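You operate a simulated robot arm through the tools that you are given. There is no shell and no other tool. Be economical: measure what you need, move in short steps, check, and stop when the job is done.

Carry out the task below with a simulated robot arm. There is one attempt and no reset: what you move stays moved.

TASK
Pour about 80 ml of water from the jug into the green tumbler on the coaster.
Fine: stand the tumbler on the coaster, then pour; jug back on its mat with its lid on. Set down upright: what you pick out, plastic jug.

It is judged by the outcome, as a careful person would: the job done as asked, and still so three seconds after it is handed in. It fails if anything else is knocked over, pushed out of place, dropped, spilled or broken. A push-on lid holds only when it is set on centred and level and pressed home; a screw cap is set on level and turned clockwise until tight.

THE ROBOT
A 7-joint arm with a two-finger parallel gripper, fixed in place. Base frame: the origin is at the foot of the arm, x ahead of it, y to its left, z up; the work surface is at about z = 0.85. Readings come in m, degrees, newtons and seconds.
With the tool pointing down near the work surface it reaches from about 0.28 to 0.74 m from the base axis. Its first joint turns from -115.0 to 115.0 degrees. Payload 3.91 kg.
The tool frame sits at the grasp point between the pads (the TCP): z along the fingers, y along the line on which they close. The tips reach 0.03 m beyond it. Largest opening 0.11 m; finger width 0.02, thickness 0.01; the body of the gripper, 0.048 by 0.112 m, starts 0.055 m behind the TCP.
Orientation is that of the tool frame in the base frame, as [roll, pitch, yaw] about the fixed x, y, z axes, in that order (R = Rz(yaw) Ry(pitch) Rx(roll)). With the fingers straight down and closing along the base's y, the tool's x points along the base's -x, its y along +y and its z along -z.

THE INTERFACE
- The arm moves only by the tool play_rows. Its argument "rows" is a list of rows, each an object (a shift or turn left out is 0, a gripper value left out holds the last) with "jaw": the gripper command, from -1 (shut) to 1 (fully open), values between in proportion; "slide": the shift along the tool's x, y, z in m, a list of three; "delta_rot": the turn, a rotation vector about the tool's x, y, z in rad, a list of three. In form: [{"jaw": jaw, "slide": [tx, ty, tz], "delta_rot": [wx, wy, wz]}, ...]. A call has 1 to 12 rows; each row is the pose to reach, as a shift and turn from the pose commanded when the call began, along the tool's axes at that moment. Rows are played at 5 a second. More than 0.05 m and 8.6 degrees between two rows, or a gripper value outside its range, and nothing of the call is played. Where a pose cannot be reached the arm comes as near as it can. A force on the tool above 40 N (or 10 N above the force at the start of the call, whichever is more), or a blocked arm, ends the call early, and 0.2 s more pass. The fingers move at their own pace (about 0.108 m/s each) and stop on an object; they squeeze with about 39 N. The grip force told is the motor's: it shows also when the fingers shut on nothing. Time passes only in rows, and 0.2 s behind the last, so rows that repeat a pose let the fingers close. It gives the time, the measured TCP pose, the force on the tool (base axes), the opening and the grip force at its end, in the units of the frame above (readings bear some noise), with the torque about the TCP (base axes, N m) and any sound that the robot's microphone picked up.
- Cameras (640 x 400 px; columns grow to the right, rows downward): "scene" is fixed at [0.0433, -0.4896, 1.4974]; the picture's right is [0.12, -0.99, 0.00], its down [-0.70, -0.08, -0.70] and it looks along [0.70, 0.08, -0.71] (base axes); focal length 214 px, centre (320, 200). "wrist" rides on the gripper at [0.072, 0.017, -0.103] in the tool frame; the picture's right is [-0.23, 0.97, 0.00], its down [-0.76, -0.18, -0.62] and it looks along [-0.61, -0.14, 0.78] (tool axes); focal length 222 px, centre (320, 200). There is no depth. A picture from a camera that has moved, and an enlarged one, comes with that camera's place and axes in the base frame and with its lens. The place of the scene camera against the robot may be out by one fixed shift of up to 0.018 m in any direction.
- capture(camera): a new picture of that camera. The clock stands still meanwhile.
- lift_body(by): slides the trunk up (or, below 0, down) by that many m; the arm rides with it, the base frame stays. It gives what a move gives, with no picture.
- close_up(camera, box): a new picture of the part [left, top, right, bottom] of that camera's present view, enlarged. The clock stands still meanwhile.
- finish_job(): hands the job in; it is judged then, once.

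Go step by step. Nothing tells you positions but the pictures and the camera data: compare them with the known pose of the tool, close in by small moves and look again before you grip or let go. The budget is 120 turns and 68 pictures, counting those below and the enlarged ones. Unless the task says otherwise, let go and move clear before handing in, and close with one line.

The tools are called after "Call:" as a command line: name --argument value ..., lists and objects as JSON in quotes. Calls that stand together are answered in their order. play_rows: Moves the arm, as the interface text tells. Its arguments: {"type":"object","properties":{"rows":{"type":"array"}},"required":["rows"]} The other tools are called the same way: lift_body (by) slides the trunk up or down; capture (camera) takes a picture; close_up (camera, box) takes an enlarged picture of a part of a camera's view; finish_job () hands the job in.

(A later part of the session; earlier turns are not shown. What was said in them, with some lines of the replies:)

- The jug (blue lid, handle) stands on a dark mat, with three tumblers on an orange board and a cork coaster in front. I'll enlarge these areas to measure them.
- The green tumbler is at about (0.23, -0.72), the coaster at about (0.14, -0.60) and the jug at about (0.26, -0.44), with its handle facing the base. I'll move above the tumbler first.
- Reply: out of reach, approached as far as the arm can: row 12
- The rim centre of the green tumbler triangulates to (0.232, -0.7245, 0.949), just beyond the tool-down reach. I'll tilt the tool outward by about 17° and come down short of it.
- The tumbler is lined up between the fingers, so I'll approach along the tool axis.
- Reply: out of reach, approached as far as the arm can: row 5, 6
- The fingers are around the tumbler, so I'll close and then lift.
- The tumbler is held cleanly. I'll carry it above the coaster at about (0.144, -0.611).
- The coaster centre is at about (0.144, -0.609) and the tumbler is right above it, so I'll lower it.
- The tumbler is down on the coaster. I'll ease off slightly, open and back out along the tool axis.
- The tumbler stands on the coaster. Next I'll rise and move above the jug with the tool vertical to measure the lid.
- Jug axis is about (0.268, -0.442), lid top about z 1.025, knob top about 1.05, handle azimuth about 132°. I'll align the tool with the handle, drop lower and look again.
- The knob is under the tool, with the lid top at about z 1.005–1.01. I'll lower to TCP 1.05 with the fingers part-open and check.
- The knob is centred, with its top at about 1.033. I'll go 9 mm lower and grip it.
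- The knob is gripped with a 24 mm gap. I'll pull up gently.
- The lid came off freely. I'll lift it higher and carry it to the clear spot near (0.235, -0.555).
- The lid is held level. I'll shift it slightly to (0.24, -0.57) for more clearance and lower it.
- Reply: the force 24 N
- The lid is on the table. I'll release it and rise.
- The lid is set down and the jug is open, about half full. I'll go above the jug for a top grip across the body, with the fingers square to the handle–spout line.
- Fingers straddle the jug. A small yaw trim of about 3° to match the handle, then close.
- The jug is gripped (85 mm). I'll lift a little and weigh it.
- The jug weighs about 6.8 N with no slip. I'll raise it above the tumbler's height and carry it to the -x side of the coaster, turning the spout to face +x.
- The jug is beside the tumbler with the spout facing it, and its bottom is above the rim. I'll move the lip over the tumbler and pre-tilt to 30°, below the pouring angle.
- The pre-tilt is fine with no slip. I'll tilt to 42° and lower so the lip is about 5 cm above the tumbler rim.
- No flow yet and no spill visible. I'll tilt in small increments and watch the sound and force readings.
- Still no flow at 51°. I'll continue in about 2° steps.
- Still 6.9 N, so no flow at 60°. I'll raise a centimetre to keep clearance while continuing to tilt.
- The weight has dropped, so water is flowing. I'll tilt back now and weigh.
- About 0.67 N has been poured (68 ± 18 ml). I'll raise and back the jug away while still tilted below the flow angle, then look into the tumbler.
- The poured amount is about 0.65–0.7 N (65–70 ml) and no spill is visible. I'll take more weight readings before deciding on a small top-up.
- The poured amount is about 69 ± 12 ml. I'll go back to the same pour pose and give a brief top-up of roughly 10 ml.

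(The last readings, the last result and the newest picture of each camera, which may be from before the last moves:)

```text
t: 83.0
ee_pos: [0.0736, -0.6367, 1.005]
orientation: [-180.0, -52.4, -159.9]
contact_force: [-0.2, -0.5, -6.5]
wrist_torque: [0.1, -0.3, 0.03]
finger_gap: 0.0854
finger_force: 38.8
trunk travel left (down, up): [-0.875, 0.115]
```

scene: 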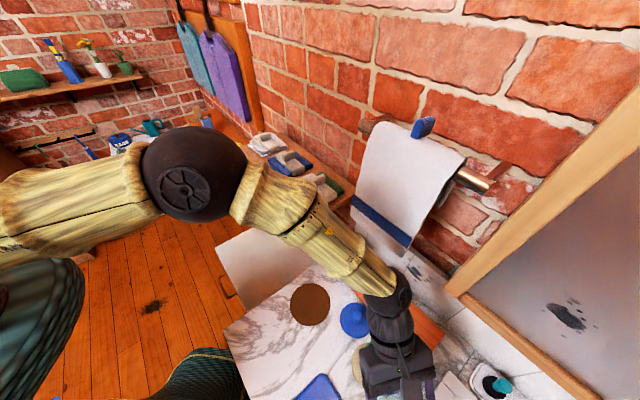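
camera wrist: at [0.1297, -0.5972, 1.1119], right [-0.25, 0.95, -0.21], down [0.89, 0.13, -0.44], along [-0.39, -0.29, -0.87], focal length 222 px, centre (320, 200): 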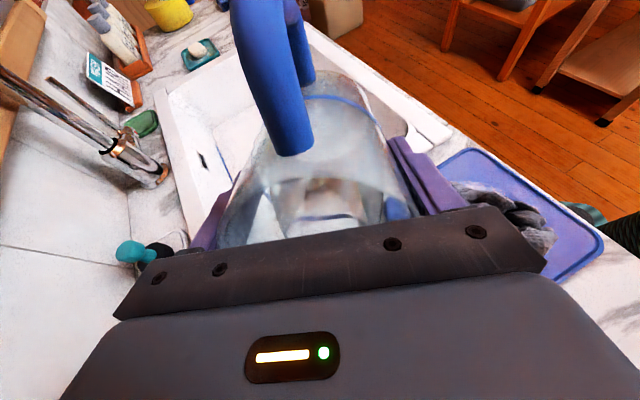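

Call:
play_rows --rows '[{"jaw": -1, "delta_rot": [0, 0.12, 0]}, {"delta_rot": [0, 0.2, 0]}, {"delta_rot": [0, 0.243, 0]}, {"delta_rot": [0, 0.243, 0]}, {"delta_rot": [0, 0.243, 0]}, {"delta_rot": [0, 0.243, 0]}, {"delta_rot": [0, 0.12, 0]}, {"delta_rot": [0, 0, 0]}]'

Call:
play_rows --rows '[{"jaw": -1}]'

Call:
play_rows --rows '[{"jaw": -1}]'

Call:
play_rows --rows '[{"jaw": -1}]'

Call:
play_rows --rows '[{"jaw": -1}]'

Call:
play_rows --rows '[{"jaw": -1}]'

Call:
play_rows --rows '[{"jaw": -1}]'

Call:
play_rows --rows '[{"jaw": -1}]'

Call:
play_rows --rows '[{"jaw": -1}]'

Call:
play_rows --rows '[{"jaw": -1}]'

Call:
play_rows --rows '[{"jaw": -1}]'

Call:
play_rows --rows '[{"jaw": -1}]'

Call:
play_rows --rows '[{"jaw": -1}]'

Call:
play_rows --rows '[{"jaw": -1}]'

Call:
play_rows --rows '[{"jaw": -1}]'

Call:
play_rows --rows '[{"jaw": -1}]'

Call:
play_rows --rows '[{"jaw": -1}]'

```text
t: 84.8
ee_pos: [0.0736, -0.6354, 1.0049]
orientation: [179.8, -52.3, -159.8]
contact_force: [0.6, 0.1, -6.3]
wrist_torque: [0.14, -0.25, 0.03]
finger_gap: 0.0854
finger_force: 39.1
trunk travel left (down, up): [-0.875, 0.115]
```

```text
t: 85.2
ee_pos: [0.0745, -0.6353, 1.0045]
orientation: [179.9, -52.5, -159.8]
contact_force: [0.5, 0.3, -5.5]
wrist_torque: [0.06, -0.26, 0.0]
finger_gap: 0.0852
finger_force: 38.6
trunk travel left (down, up): [-0.875, 0.115]
```

```text
t: 85.6
ee_pos: [0.0741, -0.6358, 1.005]
orientation: [179.8, -52.4, -160.0]
contact_force: [-0.1, 0.0, -6.5]
wrist_torque: [0.09, -0.28, 0.03]
finger_gap: 0.0852
finger_force: 39.5
trunk travel left (down, up): [-0.875, 0.115]
```

```text
t: 86.0
ee_pos: [0.074, -0.635, 1.0044]
orientation: [179.9, -52.4, -159.8]
contact_force: [0.3, 0.3, -5.7]
wrist_torque: [0.08, -0.23, 0.0]
finger_gap: 0.0854
finger_force: 39.4
trunk travel left (down, up): [-0.875, 0.115]
```

```text
t: 86.4
ee_pos: [0.0749, -0.6363, 1.0051]
orientation: [179.9, -52.4, -159.9]
contact_force: [0.7, -0.1, -6.4]
wrist_torque: [0.11, -0.28, -0.01]
finger_gap: 0.0854
finger_force: 39.0
trunk travel left (down, up): [-0.875, 0.115]
```

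```text
t: 86.8
ee_pos: [0.0733, -0.6361, 1.0052]
orientation: [179.9, -52.4, -160.0]
contact_force: [-0.8, -0.4, -6.5]
wrist_torque: [0.09, -0.27, -0.02]
finger_gap: 0.0854
finger_force: 38.6
trunk travel left (down, up): [-0.875, 0.115]
```

```text
t: 87.2
ee_pos: [0.0755, -0.6363, 1.0042]
orientation: [179.9, -52.4, -160.0]
contact_force: [0.0, -0.5, -7.4]
wrist_torque: [0.12, -0.27, 0.02]
finger_gap: 0.0851
finger_force: 39.3
trunk travel left (down, up): [-0.875, 0.115]
```

```text
t: 87.6
ee_pos: [0.0752, -0.6366, 1.0039]
orientation: [179.9, -52.3, -159.9]
contact_force: [0.0, 0.4, -5.9]
wrist_torque: [0.12, -0.26, -0.02]
finger_gap: 0.0853
finger_force: 38.6
trunk travel left (down, up): [-0.875, 0.115]
```

```text
t: 88.0
ee_pos: [0.074, -0.6356, 1.0045]
orientation: [179.9, -52.4, -159.8]
contact_force: [-0.5, 0.8, -6.7]
wrist_torque: [0.1, -0.26, 0.03]
finger_gap: 0.0853
finger_force: 39.3
trunk travel left (down, up): [-0.875, 0.115]
```

```text
t: 88.4
ee_pos: [0.0736, -0.6356, 1.0042]
orientation: [179.8, -52.4, -159.8]
contact_force: [0.6, 0.3, -6.3]
wrist_torque: [0.08, -0.3, -0.03]
finger_gap: 0.0851
finger_force: 38.5
trunk travel left (down, up): [-0.875, 0.115]
```

```text
t: 88.8
ee_pos: [0.0748, -0.6351, 1.0045]
orientation: [179.9, -52.4, -159.9]
contact_force: [0.3, -0.2, -6.4]
wrist_torque: [0.08, -0.29, 0.0]
finger_gap: 0.0852
finger_force: 38.7
trunk travel left (down, up): [-0.875, 0.115]
```

```text
t: 89.2
ee_pos: [0.0735, -0.6336, 1.0055]
orientation: [179.9, -52.3, -159.9]
contact_force: [0.2, -0.5, -6.6]
wrist_torque: [0.14, -0.28, 0.02]
finger_gap: 0.0855
finger_force: 39.1
trunk travel left (down, up): [-0.875, 0.115]
```

```text
t: 89.6
ee_pos: [0.0736, -0.6355, 1.004]
orientation: [179.9, -52.4, -159.8]
contact_force: [-0.5, -0.6, -5.5]
wrist_torque: [0.11, -0.27, 0.01]
finger_gap: 0.0857
finger_force: 38.7
trunk travel left (down, up): [-0.875, 0.115]
```

```text
t: 90.0
ee_pos: [0.0739, -0.6357, 1.0038]
orientation: [179.9, -52.4, -159.9]
contact_force: [0.5, 0.3, -5.5]
wrist_torque: [0.1, -0.27, 0.02]
finger_gap: 0.0853
finger_force: 39.1
trunk travel left (down, up): [-0.875, 0.115]
```

```text
t: 90.4
ee_pos: [0.074, -0.6357, 1.0035]
orientation: [179.9, -52.4, -159.9]
contact_force: [-0.6, -1.0, -6.2]
wrist_torque: [0.12, -0.28, -0.01]
finger_gap: 0.0853
finger_force: 39.5
trunk travel left (down, up): [-0.875, 0.115]
```

```text
t: 90.8
ee_pos: [0.0734, -0.6355, 1.0044]
orientation: [179.9, -52.3, -159.9]
contact_force: [0.4, -0.2, -6.2]
wrist_torque: [0.09, -0.26, 0.01]
finger_gap: 0.0852
finger_force: 38.7
trunk travel left (down, up): [-0.875, 0.115]
```

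```text
t: 91.2
ee_pos: [0.0743, -0.6353, 1.0042]
orientation: [179.9, -52.5, -159.8]
contact_force: [-0.2, -0.1, -6.0]
wrist_torque: [0.12, -0.24, 0.0]
finger_gap: 0.0854
finger_force: 38.9
trunk travel left (down, up): [-0.875, 0.115]
```

The average weight says about 60 ml is out and the flow had settled at 66.2°. I'll tilt about 0.9° further and hold 3 s for roughly 20 ml more.

Call:
play_rows --rows '[{"jaw": -1, "delta_rot": [0, 0.12, 0]}, {"delta_rot": [0, 0.2, 0]}, {"delta_rot": [0, 0.24, 0]}, {"delta_rot": [0, 0.2565, 0]}, {"delta_rot": [0, 0.2565, 0]}, {"delta_rot": [0, 0.2565, 0]}, {"delta_rot": [0, 0.2565, 0]}, {"delta_rot": [0, 0.2565, 0]}, {"delta_rot": [0, 0.2565, 0]}, {"delta_rot": [0, 0.2565, 0]}, {"delta_rot": [0, 0.2565, 0]}, {"delta_rot": [0, 0.2565, 0]}]'

Call:
play_rows --rows '[{"jaw": -1}, {}, {}, {}]'

Call:
play_rows --rows '[{"jaw": -1, "delta_rot": [0, -0.12, 0]}, {"delta_rot": [0, -0.2565, 0]}]'

Call:
play_rows --rows '[{"jaw": -1}]'

Call:
play_rows --rows '[{"jaw": -1}]'

Call:
play_rows --rows '[{"jaw": -1}]'

Call:
play_rows --rows '[{"jaw": -1}]'

Call:
play_rows --rows '[{"jaw": -1}]'

Call:
play_rows --rows '[{"jaw": -1}]'

Call:
play_rows --rows '[{"jaw": -1}]'

Call:
play_rows --rows '[{"jaw": -1}]'

Call:
play_rows --rows '[{"jaw": -1}]'

Call:
play_rows --rows '[{"jaw": -1}]'

Call:
play_rows --rows '[{"jaw": -1}]'

Call:
play_rows --rows '[{"jaw": -1}]'

Call:
play_rows --rows '[{"jaw": -1}]'

Call:
play_rows --rows '[{"jaw": -1}]'

Call:
play_rows --rows '[{"jaw": -1}]'

Call:
play_rows --rows '[{"jaw": -1}]'

Call:
play_rows --rows '[{"jaw": -1}]'

Call:
play_rows --rows '[{"jaw": -1}]'

Call:
play_rows --rows '[{"jaw": -1}]'

Call:
play_rows --rows '[{"jaw": -1}]'

```text
t: 93.8
ee_pos: [0.075, -0.637, 1.0047]
orientation: [179.9, -67.1, -159.8]
contact_force: [0.1, -0.6, -5.3]
wrist_torque: [0.14, -0.31, -0.01]
finger_gap: 0.085
finger_force: 38.5
trunk travel left (down, up): [-0.875, 0.115]
```

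```text
t: 94.8
ee_pos: [0.0738, -0.6361, 1.0042]
orientation: [179.9, -67.1, -160.0]
contact_force: [0.2, 0.5, -5.8]
wrist_torque: [0.11, -0.26, -0.02]
finger_gap: 0.0852
finger_force: 39.0
trunk travel left (down, up): [-0.875, 0.115]
```

```text
t: 95.4
ee_pos: [0.0735, -0.6355, 1.004]
orientation: [179.9, -52.2, -159.9]
contact_force: [0.8, 0.2, -5.6]
wrist_torque: [0.07, -0.29, 0.03]
finger_gap: 0.0853
finger_force: 38.7
trunk travel left (down, up): [-0.875, 0.115]
```

```text
t: 95.8
ee_pos: [0.0739, -0.635, 1.0051]
orientation: [179.9, -52.5, -159.9]
contact_force: [0.0, -0.2, -5.4]
wrist_torque: [0.07, -0.26, -0.02]
finger_gap: 0.0853
finger_force: 39.0
trunk travel left (down, up): [-0.875, 0.115]
```

```text
t: 96.2
ee_pos: [0.0728, -0.6362, 1.0039]
orientation: [179.8, -52.3, -160.0]
contact_force: [0.3, -0.4, -6.3]
wrist_torque: [0.09, -0.27, 0.01]
finger_gap: 0.0854
finger_force: 38.9
trunk travel left (down, up): [-0.875, 0.115]
```

```text
t: 96.6
ee_pos: [0.0748, -0.6362, 1.0048]
orientation: [179.9, -52.3, -159.9]
contact_force: [-0.7, 0.1, -5.1]
wrist_torque: [0.1, -0.22, 0.01]
finger_gap: 0.0855
finger_force: 39.2
trunk travel left (down, up): [-0.875, 0.115]
```

```text
t: 97.0
ee_pos: [0.073, -0.6362, 1.0042]
orientation: [180.0, -52.4, -159.9]
contact_force: [-0.4, -0.2, -4.8]
wrist_torque: [0.1, -0.26, 0.02]
finger_gap: 0.0854
finger_force: 39.2
trunk travel left (down, up): [-0.875, 0.115]
```

```text
t: 97.4
ee_pos: [0.0739, -0.6357, 1.0049]
orientation: [179.9, -52.4, -159.9]
contact_force: [-0.5, -0.2, -6.6]
wrist_torque: [0.08, -0.25, 0.03]
finger_gap: 0.0853
finger_force: 38.7
trunk travel left (down, up): [-0.875, 0.115]
```

```text
t: 97.8
ee_pos: [0.0744, -0.6351, 1.0048]
orientation: [179.9, -52.5, -159.9]
contact_force: [-0.8, 0.0, -6.7]
wrist_torque: [0.09, -0.29, -0.02]
finger_gap: 0.0853
finger_force: 39.5
trunk travel left (down, up): [-0.875, 0.115]
```

```text
t: 98.2
ee_pos: [0.0747, -0.6369, 1.0045]
orientation: [179.8, -52.3, -159.8]
contact_force: [-0.8, 0.2, -6.2]
wrist_torque: [0.08, -0.26, 0.01]
finger_gap: 0.0852
finger_force: 38.6
trunk travel left (down, up): [-0.875, 0.115]
```

```text
t: 98.6
ee_pos: [0.0739, -0.6355, 1.0037]
orientation: [179.8, -52.5, -159.9]
contact_force: [0.2, -0.2, -5.8]
wrist_torque: [0.08, -0.29, -0.01]
finger_gap: 0.0855
finger_force: 39.9
trunk travel left (down, up): [-0.875, 0.115]
```

```text
t: 99.0
ee_pos: [0.0744, -0.6365, 1.0041]
orientation: [179.9, -52.4, -159.9]
contact_force: [-0.9, -0.1, -5.2]
wrist_torque: [0.11, -0.25, 0.01]
finger_gap: 0.0855
finger_force: 39.1
trunk travel left (down, up): [-0.875, 0.115]
```

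```text
t: 99.4
ee_pos: [0.0743, -0.6359, 1.0043]
orientation: [179.9, -52.4, -159.9]
contact_force: [0.5, 0.1, -5.9]
wrist_torque: [0.09, -0.28, 0.0]
finger_gap: 0.0852
finger_force: 39.3
trunk travel left (down, up): [-0.875, 0.115]
```

```text
t: 99.8
ee_pos: [0.0747, -0.6345, 1.0036]
orientation: [-180.0, -52.4, -159.8]
contact_force: [-0.6, -0.3, -5.2]
wrist_torque: [0.09, -0.23, 0.01]
finger_gap: 0.085
finger_force: 38.9
trunk travel left (down, up): [-0.875, 0.115]
```

```text
t: 100.2
ee_pos: [0.0744, -0.6361, 1.0039]
orientation: [180.0, -52.4, -159.9]
contact_force: [-0.8, -0.3, -5.8]
wrist_torque: [0.09, -0.28, -0.02]
finger_gap: 0.0854
finger_force: 38.9
trunk travel left (down, up): [-0.875, 0.115]
```

```text
t: 100.6
ee_pos: [0.0739, -0.6356, 1.0037]
orientation: [180.0, -52.5, -159.8]
contact_force: [-0.1, 1.3, -6.4]
wrist_torque: [0.07, -0.27, -0.02]
finger_gap: 0.0852
finger_force: 39.2
trunk travel left (down, up): [-0.875, 0.115]
```

```text
t: 101.0
ee_pos: [0.0738, -0.6363, 1.0039]
orientation: [179.8, -52.4, -159.9]
contact_force: [-0.1, -0.7, -6.0]
wrist_torque: [0.09, -0.27, -0.01]
finger_gap: 0.0854
finger_force: 38.9
trunk travel left (down, up): [-0.875, 0.115]
```

```text
t: 101.4
ee_pos: [0.0743, -0.6363, 1.0052]
orientation: [180.0, -52.4, -160.0]
contact_force: [-0.6, 0.0, -5.9]
wrist_torque: [0.08, -0.22, -0.01]
finger_gap: 0.0853
finger_force: 39.3
trunk travel left (down, up): [-0.875, 0.115]
```

```text
t: 101.8
ee_pos: [0.0738, -0.636, 1.005]
orientation: [179.9, -52.3, -159.9]
contact_force: [0.3, -0.5, -5.9]
wrist_torque: [0.08, -0.23, 0.0]
finger_gap: 0.0851
finger_force: 38.8
trunk travel left (down, up): [-0.875, 0.115]
```

```text
t: 102.2
ee_pos: [0.0745, -0.635, 1.0026]
orientation: [179.9, -52.5, -160.0]
contact_force: [0.2, -0.1, -5.7]
wrist_torque: [0.08, -0.29, -0.03]
finger_gap: 0.0853
finger_force: 38.9
trunk travel left (down, up): [-0.875, 0.115]
```

```text
t: 102.6
ee_pos: [0.0741, -0.6354, 1.0045]
orientation: [179.9, -52.4, -159.9]
contact_force: [0.0, -0.4, -5.0]
wrist_torque: [0.08, -0.25, -0.01]
finger_gap: 0.0852
finger_force: 39.1
trunk travel left (down, up): [-0.875, 0.115]
```

```text
t: 103.0
ee_pos: [0.0736, -0.6359, 1.0046]
orientation: [179.9, -52.4, -159.9]
contact_force: [-0.6, 0.1, -5.2]
wrist_torque: [0.09, -0.29, 0.03]
finger_gap: 0.0853
finger_force: 39.3
trunk travel left (down, up): [-0.875, 0.115]
```

```text
t: 103.4
ee_pos: [0.0746, -0.6365, 1.0041]
orientation: [179.8, -52.4, -160.0]
contact_force: [0.2, -0.2, -5.6]
wrist_torque: [0.1, -0.31, 0.01]
finger_gap: 0.0853
finger_force: 39.2
trunk travel left (down, up): [-0.875, 0.115]
```

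The weight is now about 5.75 N, so roughly 80–90 ml has been poured. I'll back out, bring the jug upright and check for spills.

Call:
play_rows --rows '[{"jaw": -1, "slide": [0.018, 0, -0.014]}, {"slide": [0.036, 0, -0.028]}, {"slide": [0.053, 0, -0.041]}, {"slide": [0.071, 0, -0.055], "delta_rot": [0, -0.1, 0]}, {"slide": [0.087, 0, -0.034], "delta_rot": [0, -0.2, 0]}, {"slide": [0.102, 0, -0.014], "delta_rot": [0, -0.3, 0]}, {"slide": [0.112, 0, -0.002], "delta_rot": [0, -0.42, 0]}, {"slide": [0.112, 0, -0.002], "delta_rot": [0, -0.54, 0]}, {"slide": [0.112, 0, -0.002], "delta_rot": [0, -0.66, 0]}, {"slide": [0.112, 0, -0.002], "delta_rot": [0, -0.78, 0]}, {"slide": [0.112, 0, -0.002], "delta_rot": [0, -0.914, 0]}, {"slide": [0.112, 0, -0.002], "delta_rot": [0, -0.914, 0]}]'

Call:
close_up --camera "scene" --box '[340, 325, 420, 400]'

```text
t: 106.0
ee_pos: [0.0113, -0.6596, 1.0954]
orientation: [-180.0, -0.1, -159.9]
contact_force: [1.0, -0.1, -6.2]
wrist_torque: [0.0, -0.02, -0.03]
finger_gap: 0.0852
finger_force: 38.9
trunk travel left (down, up): [-0.875, 0.115]
```

```text
5.33 times, centred on (380, 362) of scene
camera zoom: at [0.0433, -0.4896, 1.4974], right [0.12, -0.99, 0.0], down [-0.7, -0.08, -0.7], along [0.7, 0.08, -0.71], focal length 1144 px, centre (0, -667)
```

zoom: 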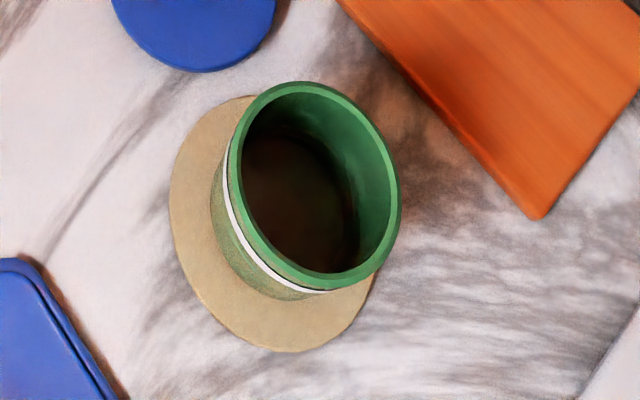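

There is no spill, and the water surface is visible in the tumbler at a plausible level. I'll carry the jug back above its mat.

Call:
play_rows --rows '[{"jaw": -1, "slide": [-0.015, 0.005, 0], "delta_rot": [0, 0, 0.06]}, {"slide": [-0.045, 0.016, 0], "delta_rot": [0, 0, 0.17]}, {"slide": [-0.08, 0.029, 0], "delta_rot": [0, 0, 0.29]}, {"slide": [-0.115, 0.042, 0], "delta_rot": [0, 0, 0.41]}, {"slide": [-0.15, 0.055, 0], "delta_rot": [0, 0, 0.54]}, {"slide": [-0.185, 0.067, 0], "delta_rot": [0, 0, 0.66]}, {"slide": [-0.22, 0.08, 0], "delta_rot": [0, 0, 0.78]}, {"slide": [-0.255, 0.093, 0], "delta_rot": [0, 0, 0.9]}, {"slide": [-0.285, 0.104, 0], "delta_rot": [0, 0, 1.01]}, {"slide": [-0.308, 0.112, 0], "delta_rot": [0, 0, 1.09]}, {"slide": [-0.318, 0.1154, 0], "delta_rot": [0, 0, 1.122]}, {"slide": [-0.318, 0.1154, 0], "delta_rot": [0, 0, 1.122]}]'

```text
t: 108.6
ee_pos: [0.2705, -0.4404, 1.0953]
orientation: [180.0, -0.1, 135.5]
contact_force: [0.3, 0.2, -5.3]
wrist_torque: [0.02, -0.05, 0.01]
finger_gap: 0.0853
finger_force: 38.8
trunk travel left (down, up): [-0.875, 0.115]
```

Call:
play_rows --rows '[{"jaw": -1, "slide": [0, 0, 0.03]}, {"slide": [0, 0, 0.06]}, {"slide": [0, 0, 0.09]}, {"slide": [0, 0, 0.115]}, {"slide": [0, 0, 0.128]}, {"slide": [0, 0, 0.128]}]'

Call:
close_up --camera "scene" --box '[250, 230, 400, 340]'

```text
t: 110.0
ee_pos: [0.2708, -0.4406, 0.9658]
orientation: [-180.0, -0.2, 135.7]
contact_force: [0.4, 0.1, -5.2]
wrist_torque: [0.0, 0.02, 0.01]
finger_gap: 0.0851
finger_force: 39.3
trunk travel left (down, up): [-0.875, 0.115]
```

```text
3.64 times, centred on (325, 285) of scene
camera zoom: at [0.0433, -0.4896, 1.4974], right [0.12, -0.99, 0.0], down [-0.7, -0.08, -0.7], along [0.7, 0.08, -0.71], focal length 780 px, centre (302, -109)
```

zoom: 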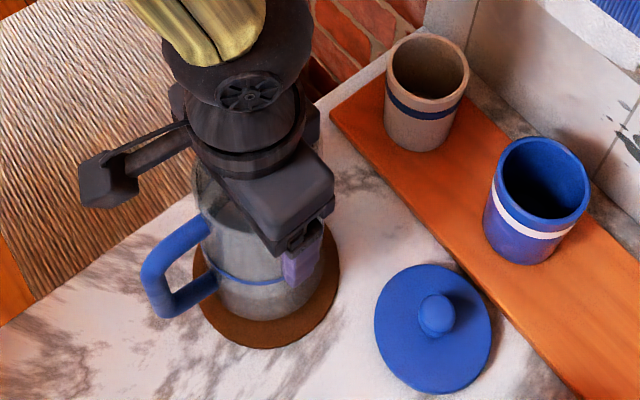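

Call:
play_rows --rows '[{"jaw": -1, "slide": [0, 0.0005, 0.004]}, {"slide": [0, 0.0005, 0.007]}, {"slide": [0, 0.0005, 0.009]}, {"slide": [0, 0.0005, 0.0105]}, {"slide": [0, 0.0005, 0.0105]}]'

```text
t: 111.2
ee_pos: [0.2723, -0.4404, 0.957]
orientation: [-179.7, 0.3, 135.8]
contact_force: [6.3, -4.6, 29.0]
wrist_torque: [0.01, -0.14, 0.07]
finger_gap: 0.0858
finger_force: 38.8
trunk travel left (down, up): [-0.875, 0.115]
```

The jug is seated on the mat. I'll ease off, open gently and rise straight up.

Call:
play_rows --rows '[{"jaw": -1, "slide": [0, 0, -0.0018]}, {"jaw": -1, "slide": [0, 0, -0.0018]}, {"jaw": 0.65, "slide": [0, 0, -0.0018]}, {"jaw": 0.8, "slide": [0, 0, -0.0018]}, {"jaw": 1, "slide": [0, 0, -0.0018]}, {"jaw": 1, "slide": [0, 0, -0.0018]}, {"slide": [0, 0, -0.03]}, {"slide": [0, 0, -0.065]}, {"slide": [0, 0, -0.105]}, {"slide": [0, 0, -0.14]}, {"slide": [0, 0, -0.16]}]'

Call:
capture --camera "wrist"

```text
t: 113.6
ee_pos: [0.27, -0.4407, 1.1165]
orientation: [-180.0, 0.1, 135.7]
contact_force: [0.1, -0.1, -1.6]
wrist_torque: [-0.01, 0.02, -0.01]
finger_gap: 0.1101
finger_force: 0.0
trunk travel left (down, up): [-0.875, 0.115]
```

```text
12 pictures are left
camera wrist: at [0.2304, -0.3771, 1.2197], right [0.84, 0.54, 0.0], down [0.42, -0.66, 0.62], along [0.34, -0.53, -0.78], focal length 222 px, centre (320, 200)
```

wrist: 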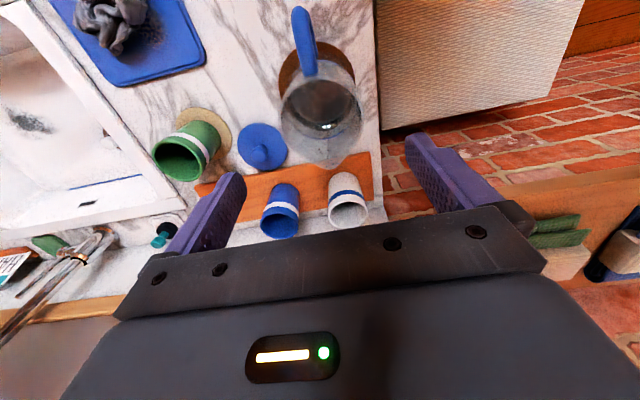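

The jug stands upright on its mat. Next I'll go back to the lid at (0.238, -0.570), at the same pose where I released it.

Call:
play_rows --rows '[{"jaw": 0.5, "slide": [-0.0168, -0.0287, 0], "delta_rot": [0, 0, 0.02]}, {"jaw": 0, "slide": [-0.0335, -0.0573, 0], "delta_rot": [0, 0, 0.04]}, {"slide": [-0.0503, -0.086, 0], "delta_rot": [0, 0, 0.058]}, {"slide": [-0.0671, -0.1147, 0], "delta_rot": [0, 0, 0.058]}, {"slide": [-0.0671, -0.1147, 0.04], "delta_rot": [0, 0, 0.058]}, {"slide": [-0.0671, -0.1147, 0.08], "delta_rot": [0, 0, 0.058]}, {"slide": [-0.0671, -0.1147, 0.12], "delta_rot": [0, 0, 0.058]}, {"slide": [-0.0671, -0.1147, 0.155], "delta_rot": [0, 0, 0.058]}, {"slide": [-0.0671, -0.1147, 0.17], "delta_rot": [0, 0, 0.058]}, {"slide": [-0.0671, -0.1147, 0.17], "delta_rot": [0, 0, 0.058]}]'

Call:
close_up --camera "wrist" --box '[220, 60, 420, 260]'

```text
t: 115.8
ee_pos: [0.2391, -0.5694, 0.9449]
orientation: [-180.0, 0.1, 132.5]
contact_force: [-1.1, -0.2, -0.1]
wrist_torque: [0.02, 0.02, 0.02]
finger_gap: 0.055
finger_force: 0.1
trunk travel left (down, up): [-0.875, 0.115]
```

```text
2.00 times, centred on (320, 160) of wrist
camera zoom: at [0.2019, -0.5044, 1.049], right [0.87, 0.49, 0.0], down [0.38, -0.68, 0.62], along [0.3, -0.54, -0.78], focal length 444 px, centre (320, 280)
```

zoom: 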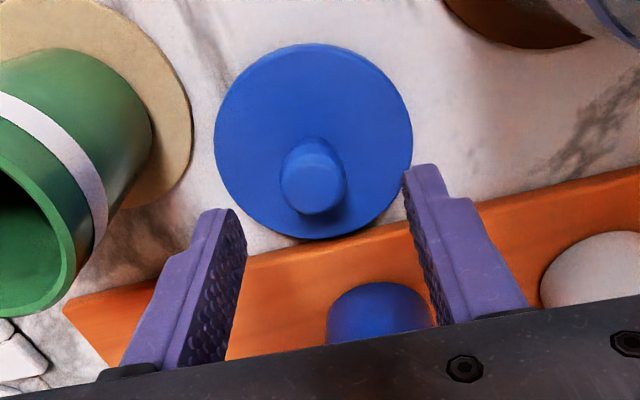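

Call:
play_rows --rows '[{"jaw": 0, "slide": [0, 0, 0.02]}, {"slide": [0, 0, 0.038]}, {"slide": [0, 0, 0.0485]}, {"slide": [0, 0, 0.0485]}, {"jaw": -0.5, "slide": [0, 0, 0.0485]}, {"jaw": -1, "slide": [0, 0, 0.0485]}, {"jaw": -1, "slide": [0, 0, 0.0485]}, {"jaw": -1, "slide": [0, 0, 0.0485]}]'

Call:
close_up --camera "wrist" --box '[220, 60, 420, 260]'

```text
t: 117.6
ee_pos: [0.2379, -0.5696, 0.8974]
orientation: [179.9, 0.0, 132.4]
contact_force: [-0.5, -0.4, 1.4]
wrist_torque: [-0.02, 0.04, 0.05]
finger_gap: 0.0242
finger_force: 38.7
trunk travel left (down, up): [-0.875, 0.115]
```

```text
2.00 times, centred on (320, 160) of wrist
camera zoom: at [0.2018, -0.5042, 1.0009], right [0.87, 0.49, 0.0], down [0.38, -0.68, 0.62], along [0.3, -0.54, -0.78], focal length 444 px, centre (320, 280)
```

zoom: 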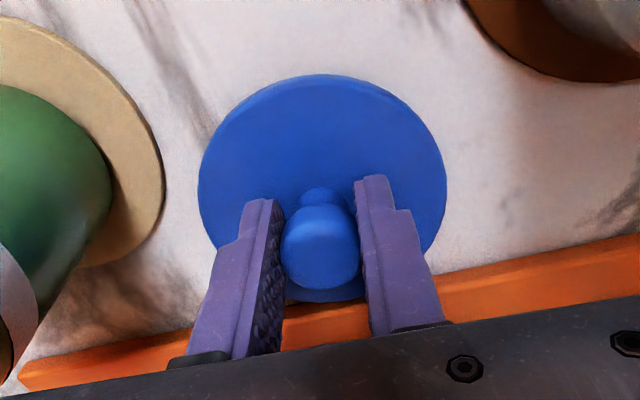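

The lid is gripped exactly as before. I'll lift it and bring it above the jug.

Call:
play_rows --rows '[{"jaw": -1, "slide": [0, 0, -0.04]}, {"slide": [0, 0, -0.085]}, {"slide": [0, 0, -0.13]}, {"slide": [0, 0, -0.17]}, {"slide": [0, 0, -0.2]}, {"slide": [0.019, 0.0276, -0.2]}, {"slide": [0.0375, 0.0552, -0.2]}, {"slide": [0.056, 0.083, -0.2]}, {"slide": [0.0751, 0.1105, -0.2]}, {"slide": [0.0751, 0.1105, -0.175]}, {"slide": [0.0751, 0.1105, -0.163]}, {"slide": [0.0751, 0.1105, -0.163]}]'

Call:
capture --camera "wrist"

Call:
close_up --camera "scene" --box '[250, 230, 370, 340]'

```text
t: 120.2
ee_pos: [0.271, -0.4402, 1.0596]
orientation: [-180.0, 0.1, 132.4]
contact_force: [0.4, -0.1, -1.7]
wrist_torque: [0.02, 0.01, -0.02]
finger_gap: 0.0245
finger_force: 39.3
trunk travel left (down, up): [-0.875, 0.115]
```

```text
9 pictures are left
camera wrist: at [0.2336, -0.374, 1.1634], right [0.87, 0.49, 0.0], down [0.38, -0.68, 0.62], along [0.3, -0.54, -0.78], focal length 222 px, centre (320, 200)
```

wrist: 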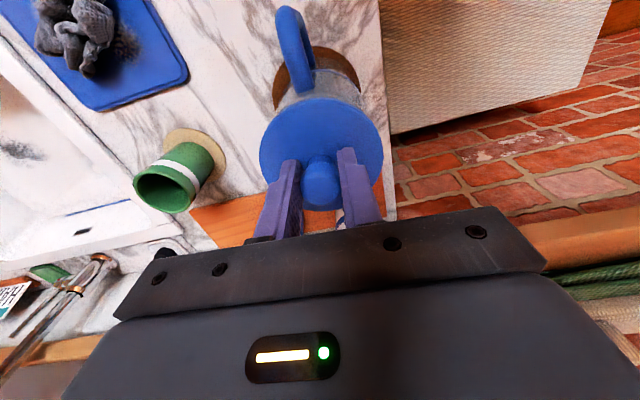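

```text
3.64 times, centred on (310, 285) of scene
camera zoom: at [0.0433, -0.4896, 1.4974], right [0.12, -0.99, 0.0], down [-0.7, -0.08, -0.7], along [0.7, 0.08, -0.71], focal length 780 px, centre (356, -109)
```

zoom: 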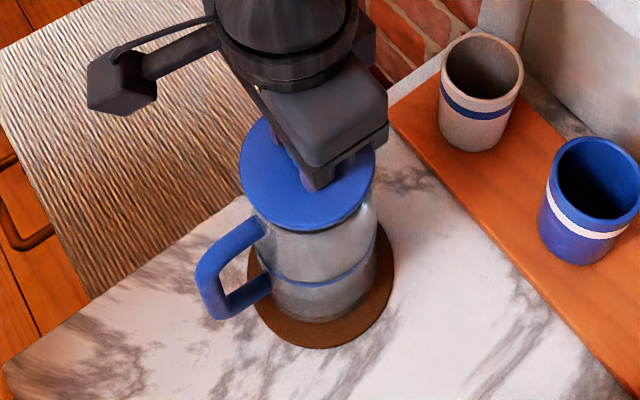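

The lid is aligned over the jug within a couple of millimetres. I'll lower it toward the seated height (TCP about 1.041).

Call:
play_rows --rows '[{"jaw": -1, "slide": [0, 0, 0.006]}, {"slide": [0, 0, 0.011]}, {"slide": [0, 0, 0.014]}, {"slide": [0, 0, 0.017]}]'

Call:
close_up --camera "wrist" --box '[240, 60, 400, 220]'

```text
t: 121.2
ee_pos: [0.2691, -0.4395, 1.0441]
orientation: [-179.9, 0.0, 132.4]
contact_force: [0.0, -0.1, -0.2]
wrist_torque: [0.0, -0.01, 0.01]
finger_gap: 0.0246
finger_force: 38.4
trunk travel left (down, up): [-0.875, 0.115]
```

```text
2.50 times, centred on (320, 140) of wrist
camera zoom: at [0.2332, -0.3739, 1.1467], right [0.87, 0.49, 0.0], down [0.38, -0.68, 0.62], along [0.3, -0.54, -0.78], focal length 555 px, centre (320, 350)
```

zoom: 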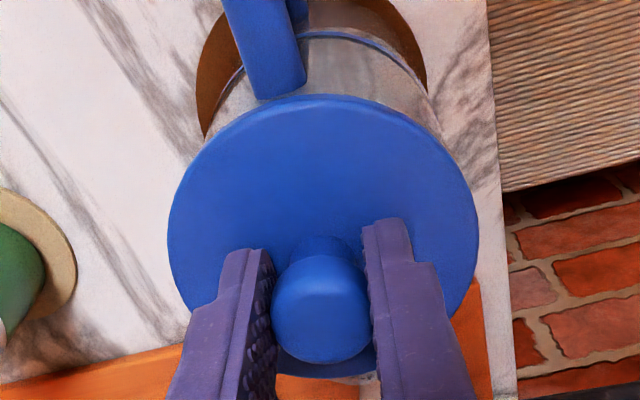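

Call:
play_rows --rows '[{"jaw": -1, "slide": [0, 0, 0.0015]}, {"slide": [0, 0, 0.003]}, {"slide": [0, 0, 0.0045]}, {"slide": [0, 0, 0.0045]}]'

```text
t: 122.2
ee_pos: [0.2697, -0.4403, 1.0408]
orientation: [-179.9, 0.4, 132.3]
contact_force: [1.0, -0.2, 27.2]
wrist_torque: [-0.06, -0.06, -0.08]
finger_gap: 0.0243
finger_force: 38.9
trunk travel left (down, up): [-0.875, 0.115]
```

The lid is at the original seated height, pressing with 27 N. I'll press slightly more to be sure it's home.

Call:
play_rows --rows '[{"jaw": -1, "slide": [0, 0, 0.0008]}, {"slide": [0, 0, 0.0015]}, {"slide": [0, 0, 0.0015]}]'

```text
t: 123.0
ee_pos: [0.2702, -0.4394, 1.0401]
orientation: [-179.9, 0.3, 132.4]
contact_force: [3.6, -5.5, 37.6]
wrist_torque: [-0.14, -0.13, -0.03]
finger_gap: 0.0238
finger_force: 39.3
trunk travel left (down, up): [-0.875, 0.115]
```

Call:
play_rows --rows '[{"jaw": -1, "slide": [0, 0, -0.0025]}, {"jaw": -0.6, "slide": [0, 0, -0.0025]}, {"jaw": -0.2, "slide": [0, 0, -0.0025]}, {"jaw": 0, "slide": [0, 0, -0.0025]}, {"jaw": 0, "slide": [0, 0, -0.03]}, {"slide": [0, 0, -0.07]}, {"slide": [0, 0, -0.11]}]'

Call:
capture --camera "wrist"

Call:
close_up --camera "scene" --box '[250, 230, 370, 340]'

```text
t: 124.6
ee_pos: [0.2719, -0.4395, 1.1484]
orientation: [180.0, -0.2, 132.3]
contact_force: [0.2, 0.1, -0.5]
wrist_torque: [-0.03, 0.0, -0.02]
finger_gap: 0.0551
finger_force: 0.1
trunk travel left (down, up): [-0.875, 0.115]
```

```text
6 pictures are left
camera wrist: at [0.2338, -0.3738, 1.2511], right [0.87, 0.49, 0.0], down [0.38, -0.68, 0.62], along [0.3, -0.54, -0.78], focal length 222 px, centre (320, 200)
```

wrist: 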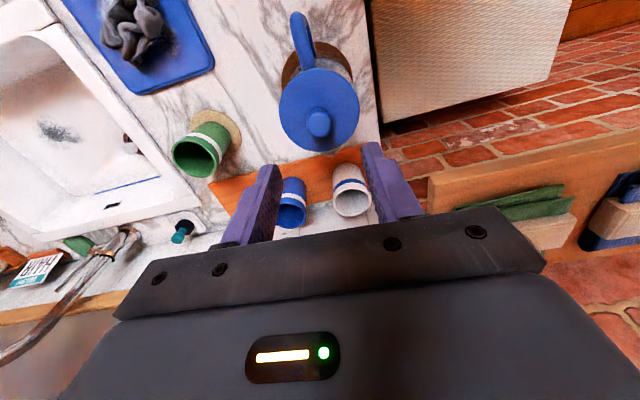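

```text
3.64 times, centred on (310, 285) of scene
camera zoom: at [0.0433, -0.4896, 1.4974], right [0.12, -0.99, 0.0], down [-0.7, -0.08, -0.7], along [0.7, 0.08, -0.71], focal length 780 px, centre (356, -109)
```

zoom: 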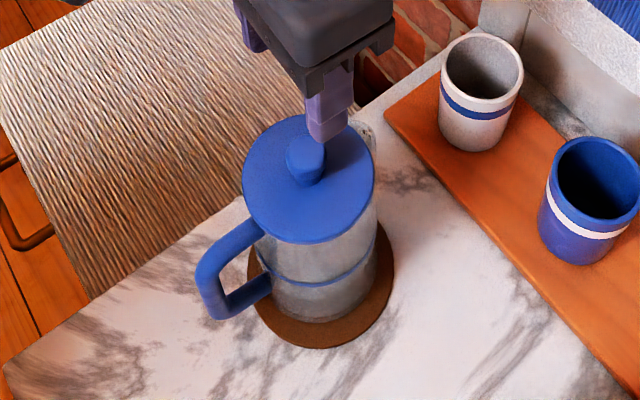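

The tumbler is filled and standing on the coaster. The jug is back on its mat with the lid seated level, nothing else has moved, and the gripper is clear, so I'm handing in.

Call:
finish_job

```text
The job is handed in.
```

The green tumbler stands on the coaster with about 80 ml of water in it; I judged that from the jug's weight, which puts it at roughly 80–90 ml. The jug is back upright on its mat with its lid pressed on, and I saw no spills.
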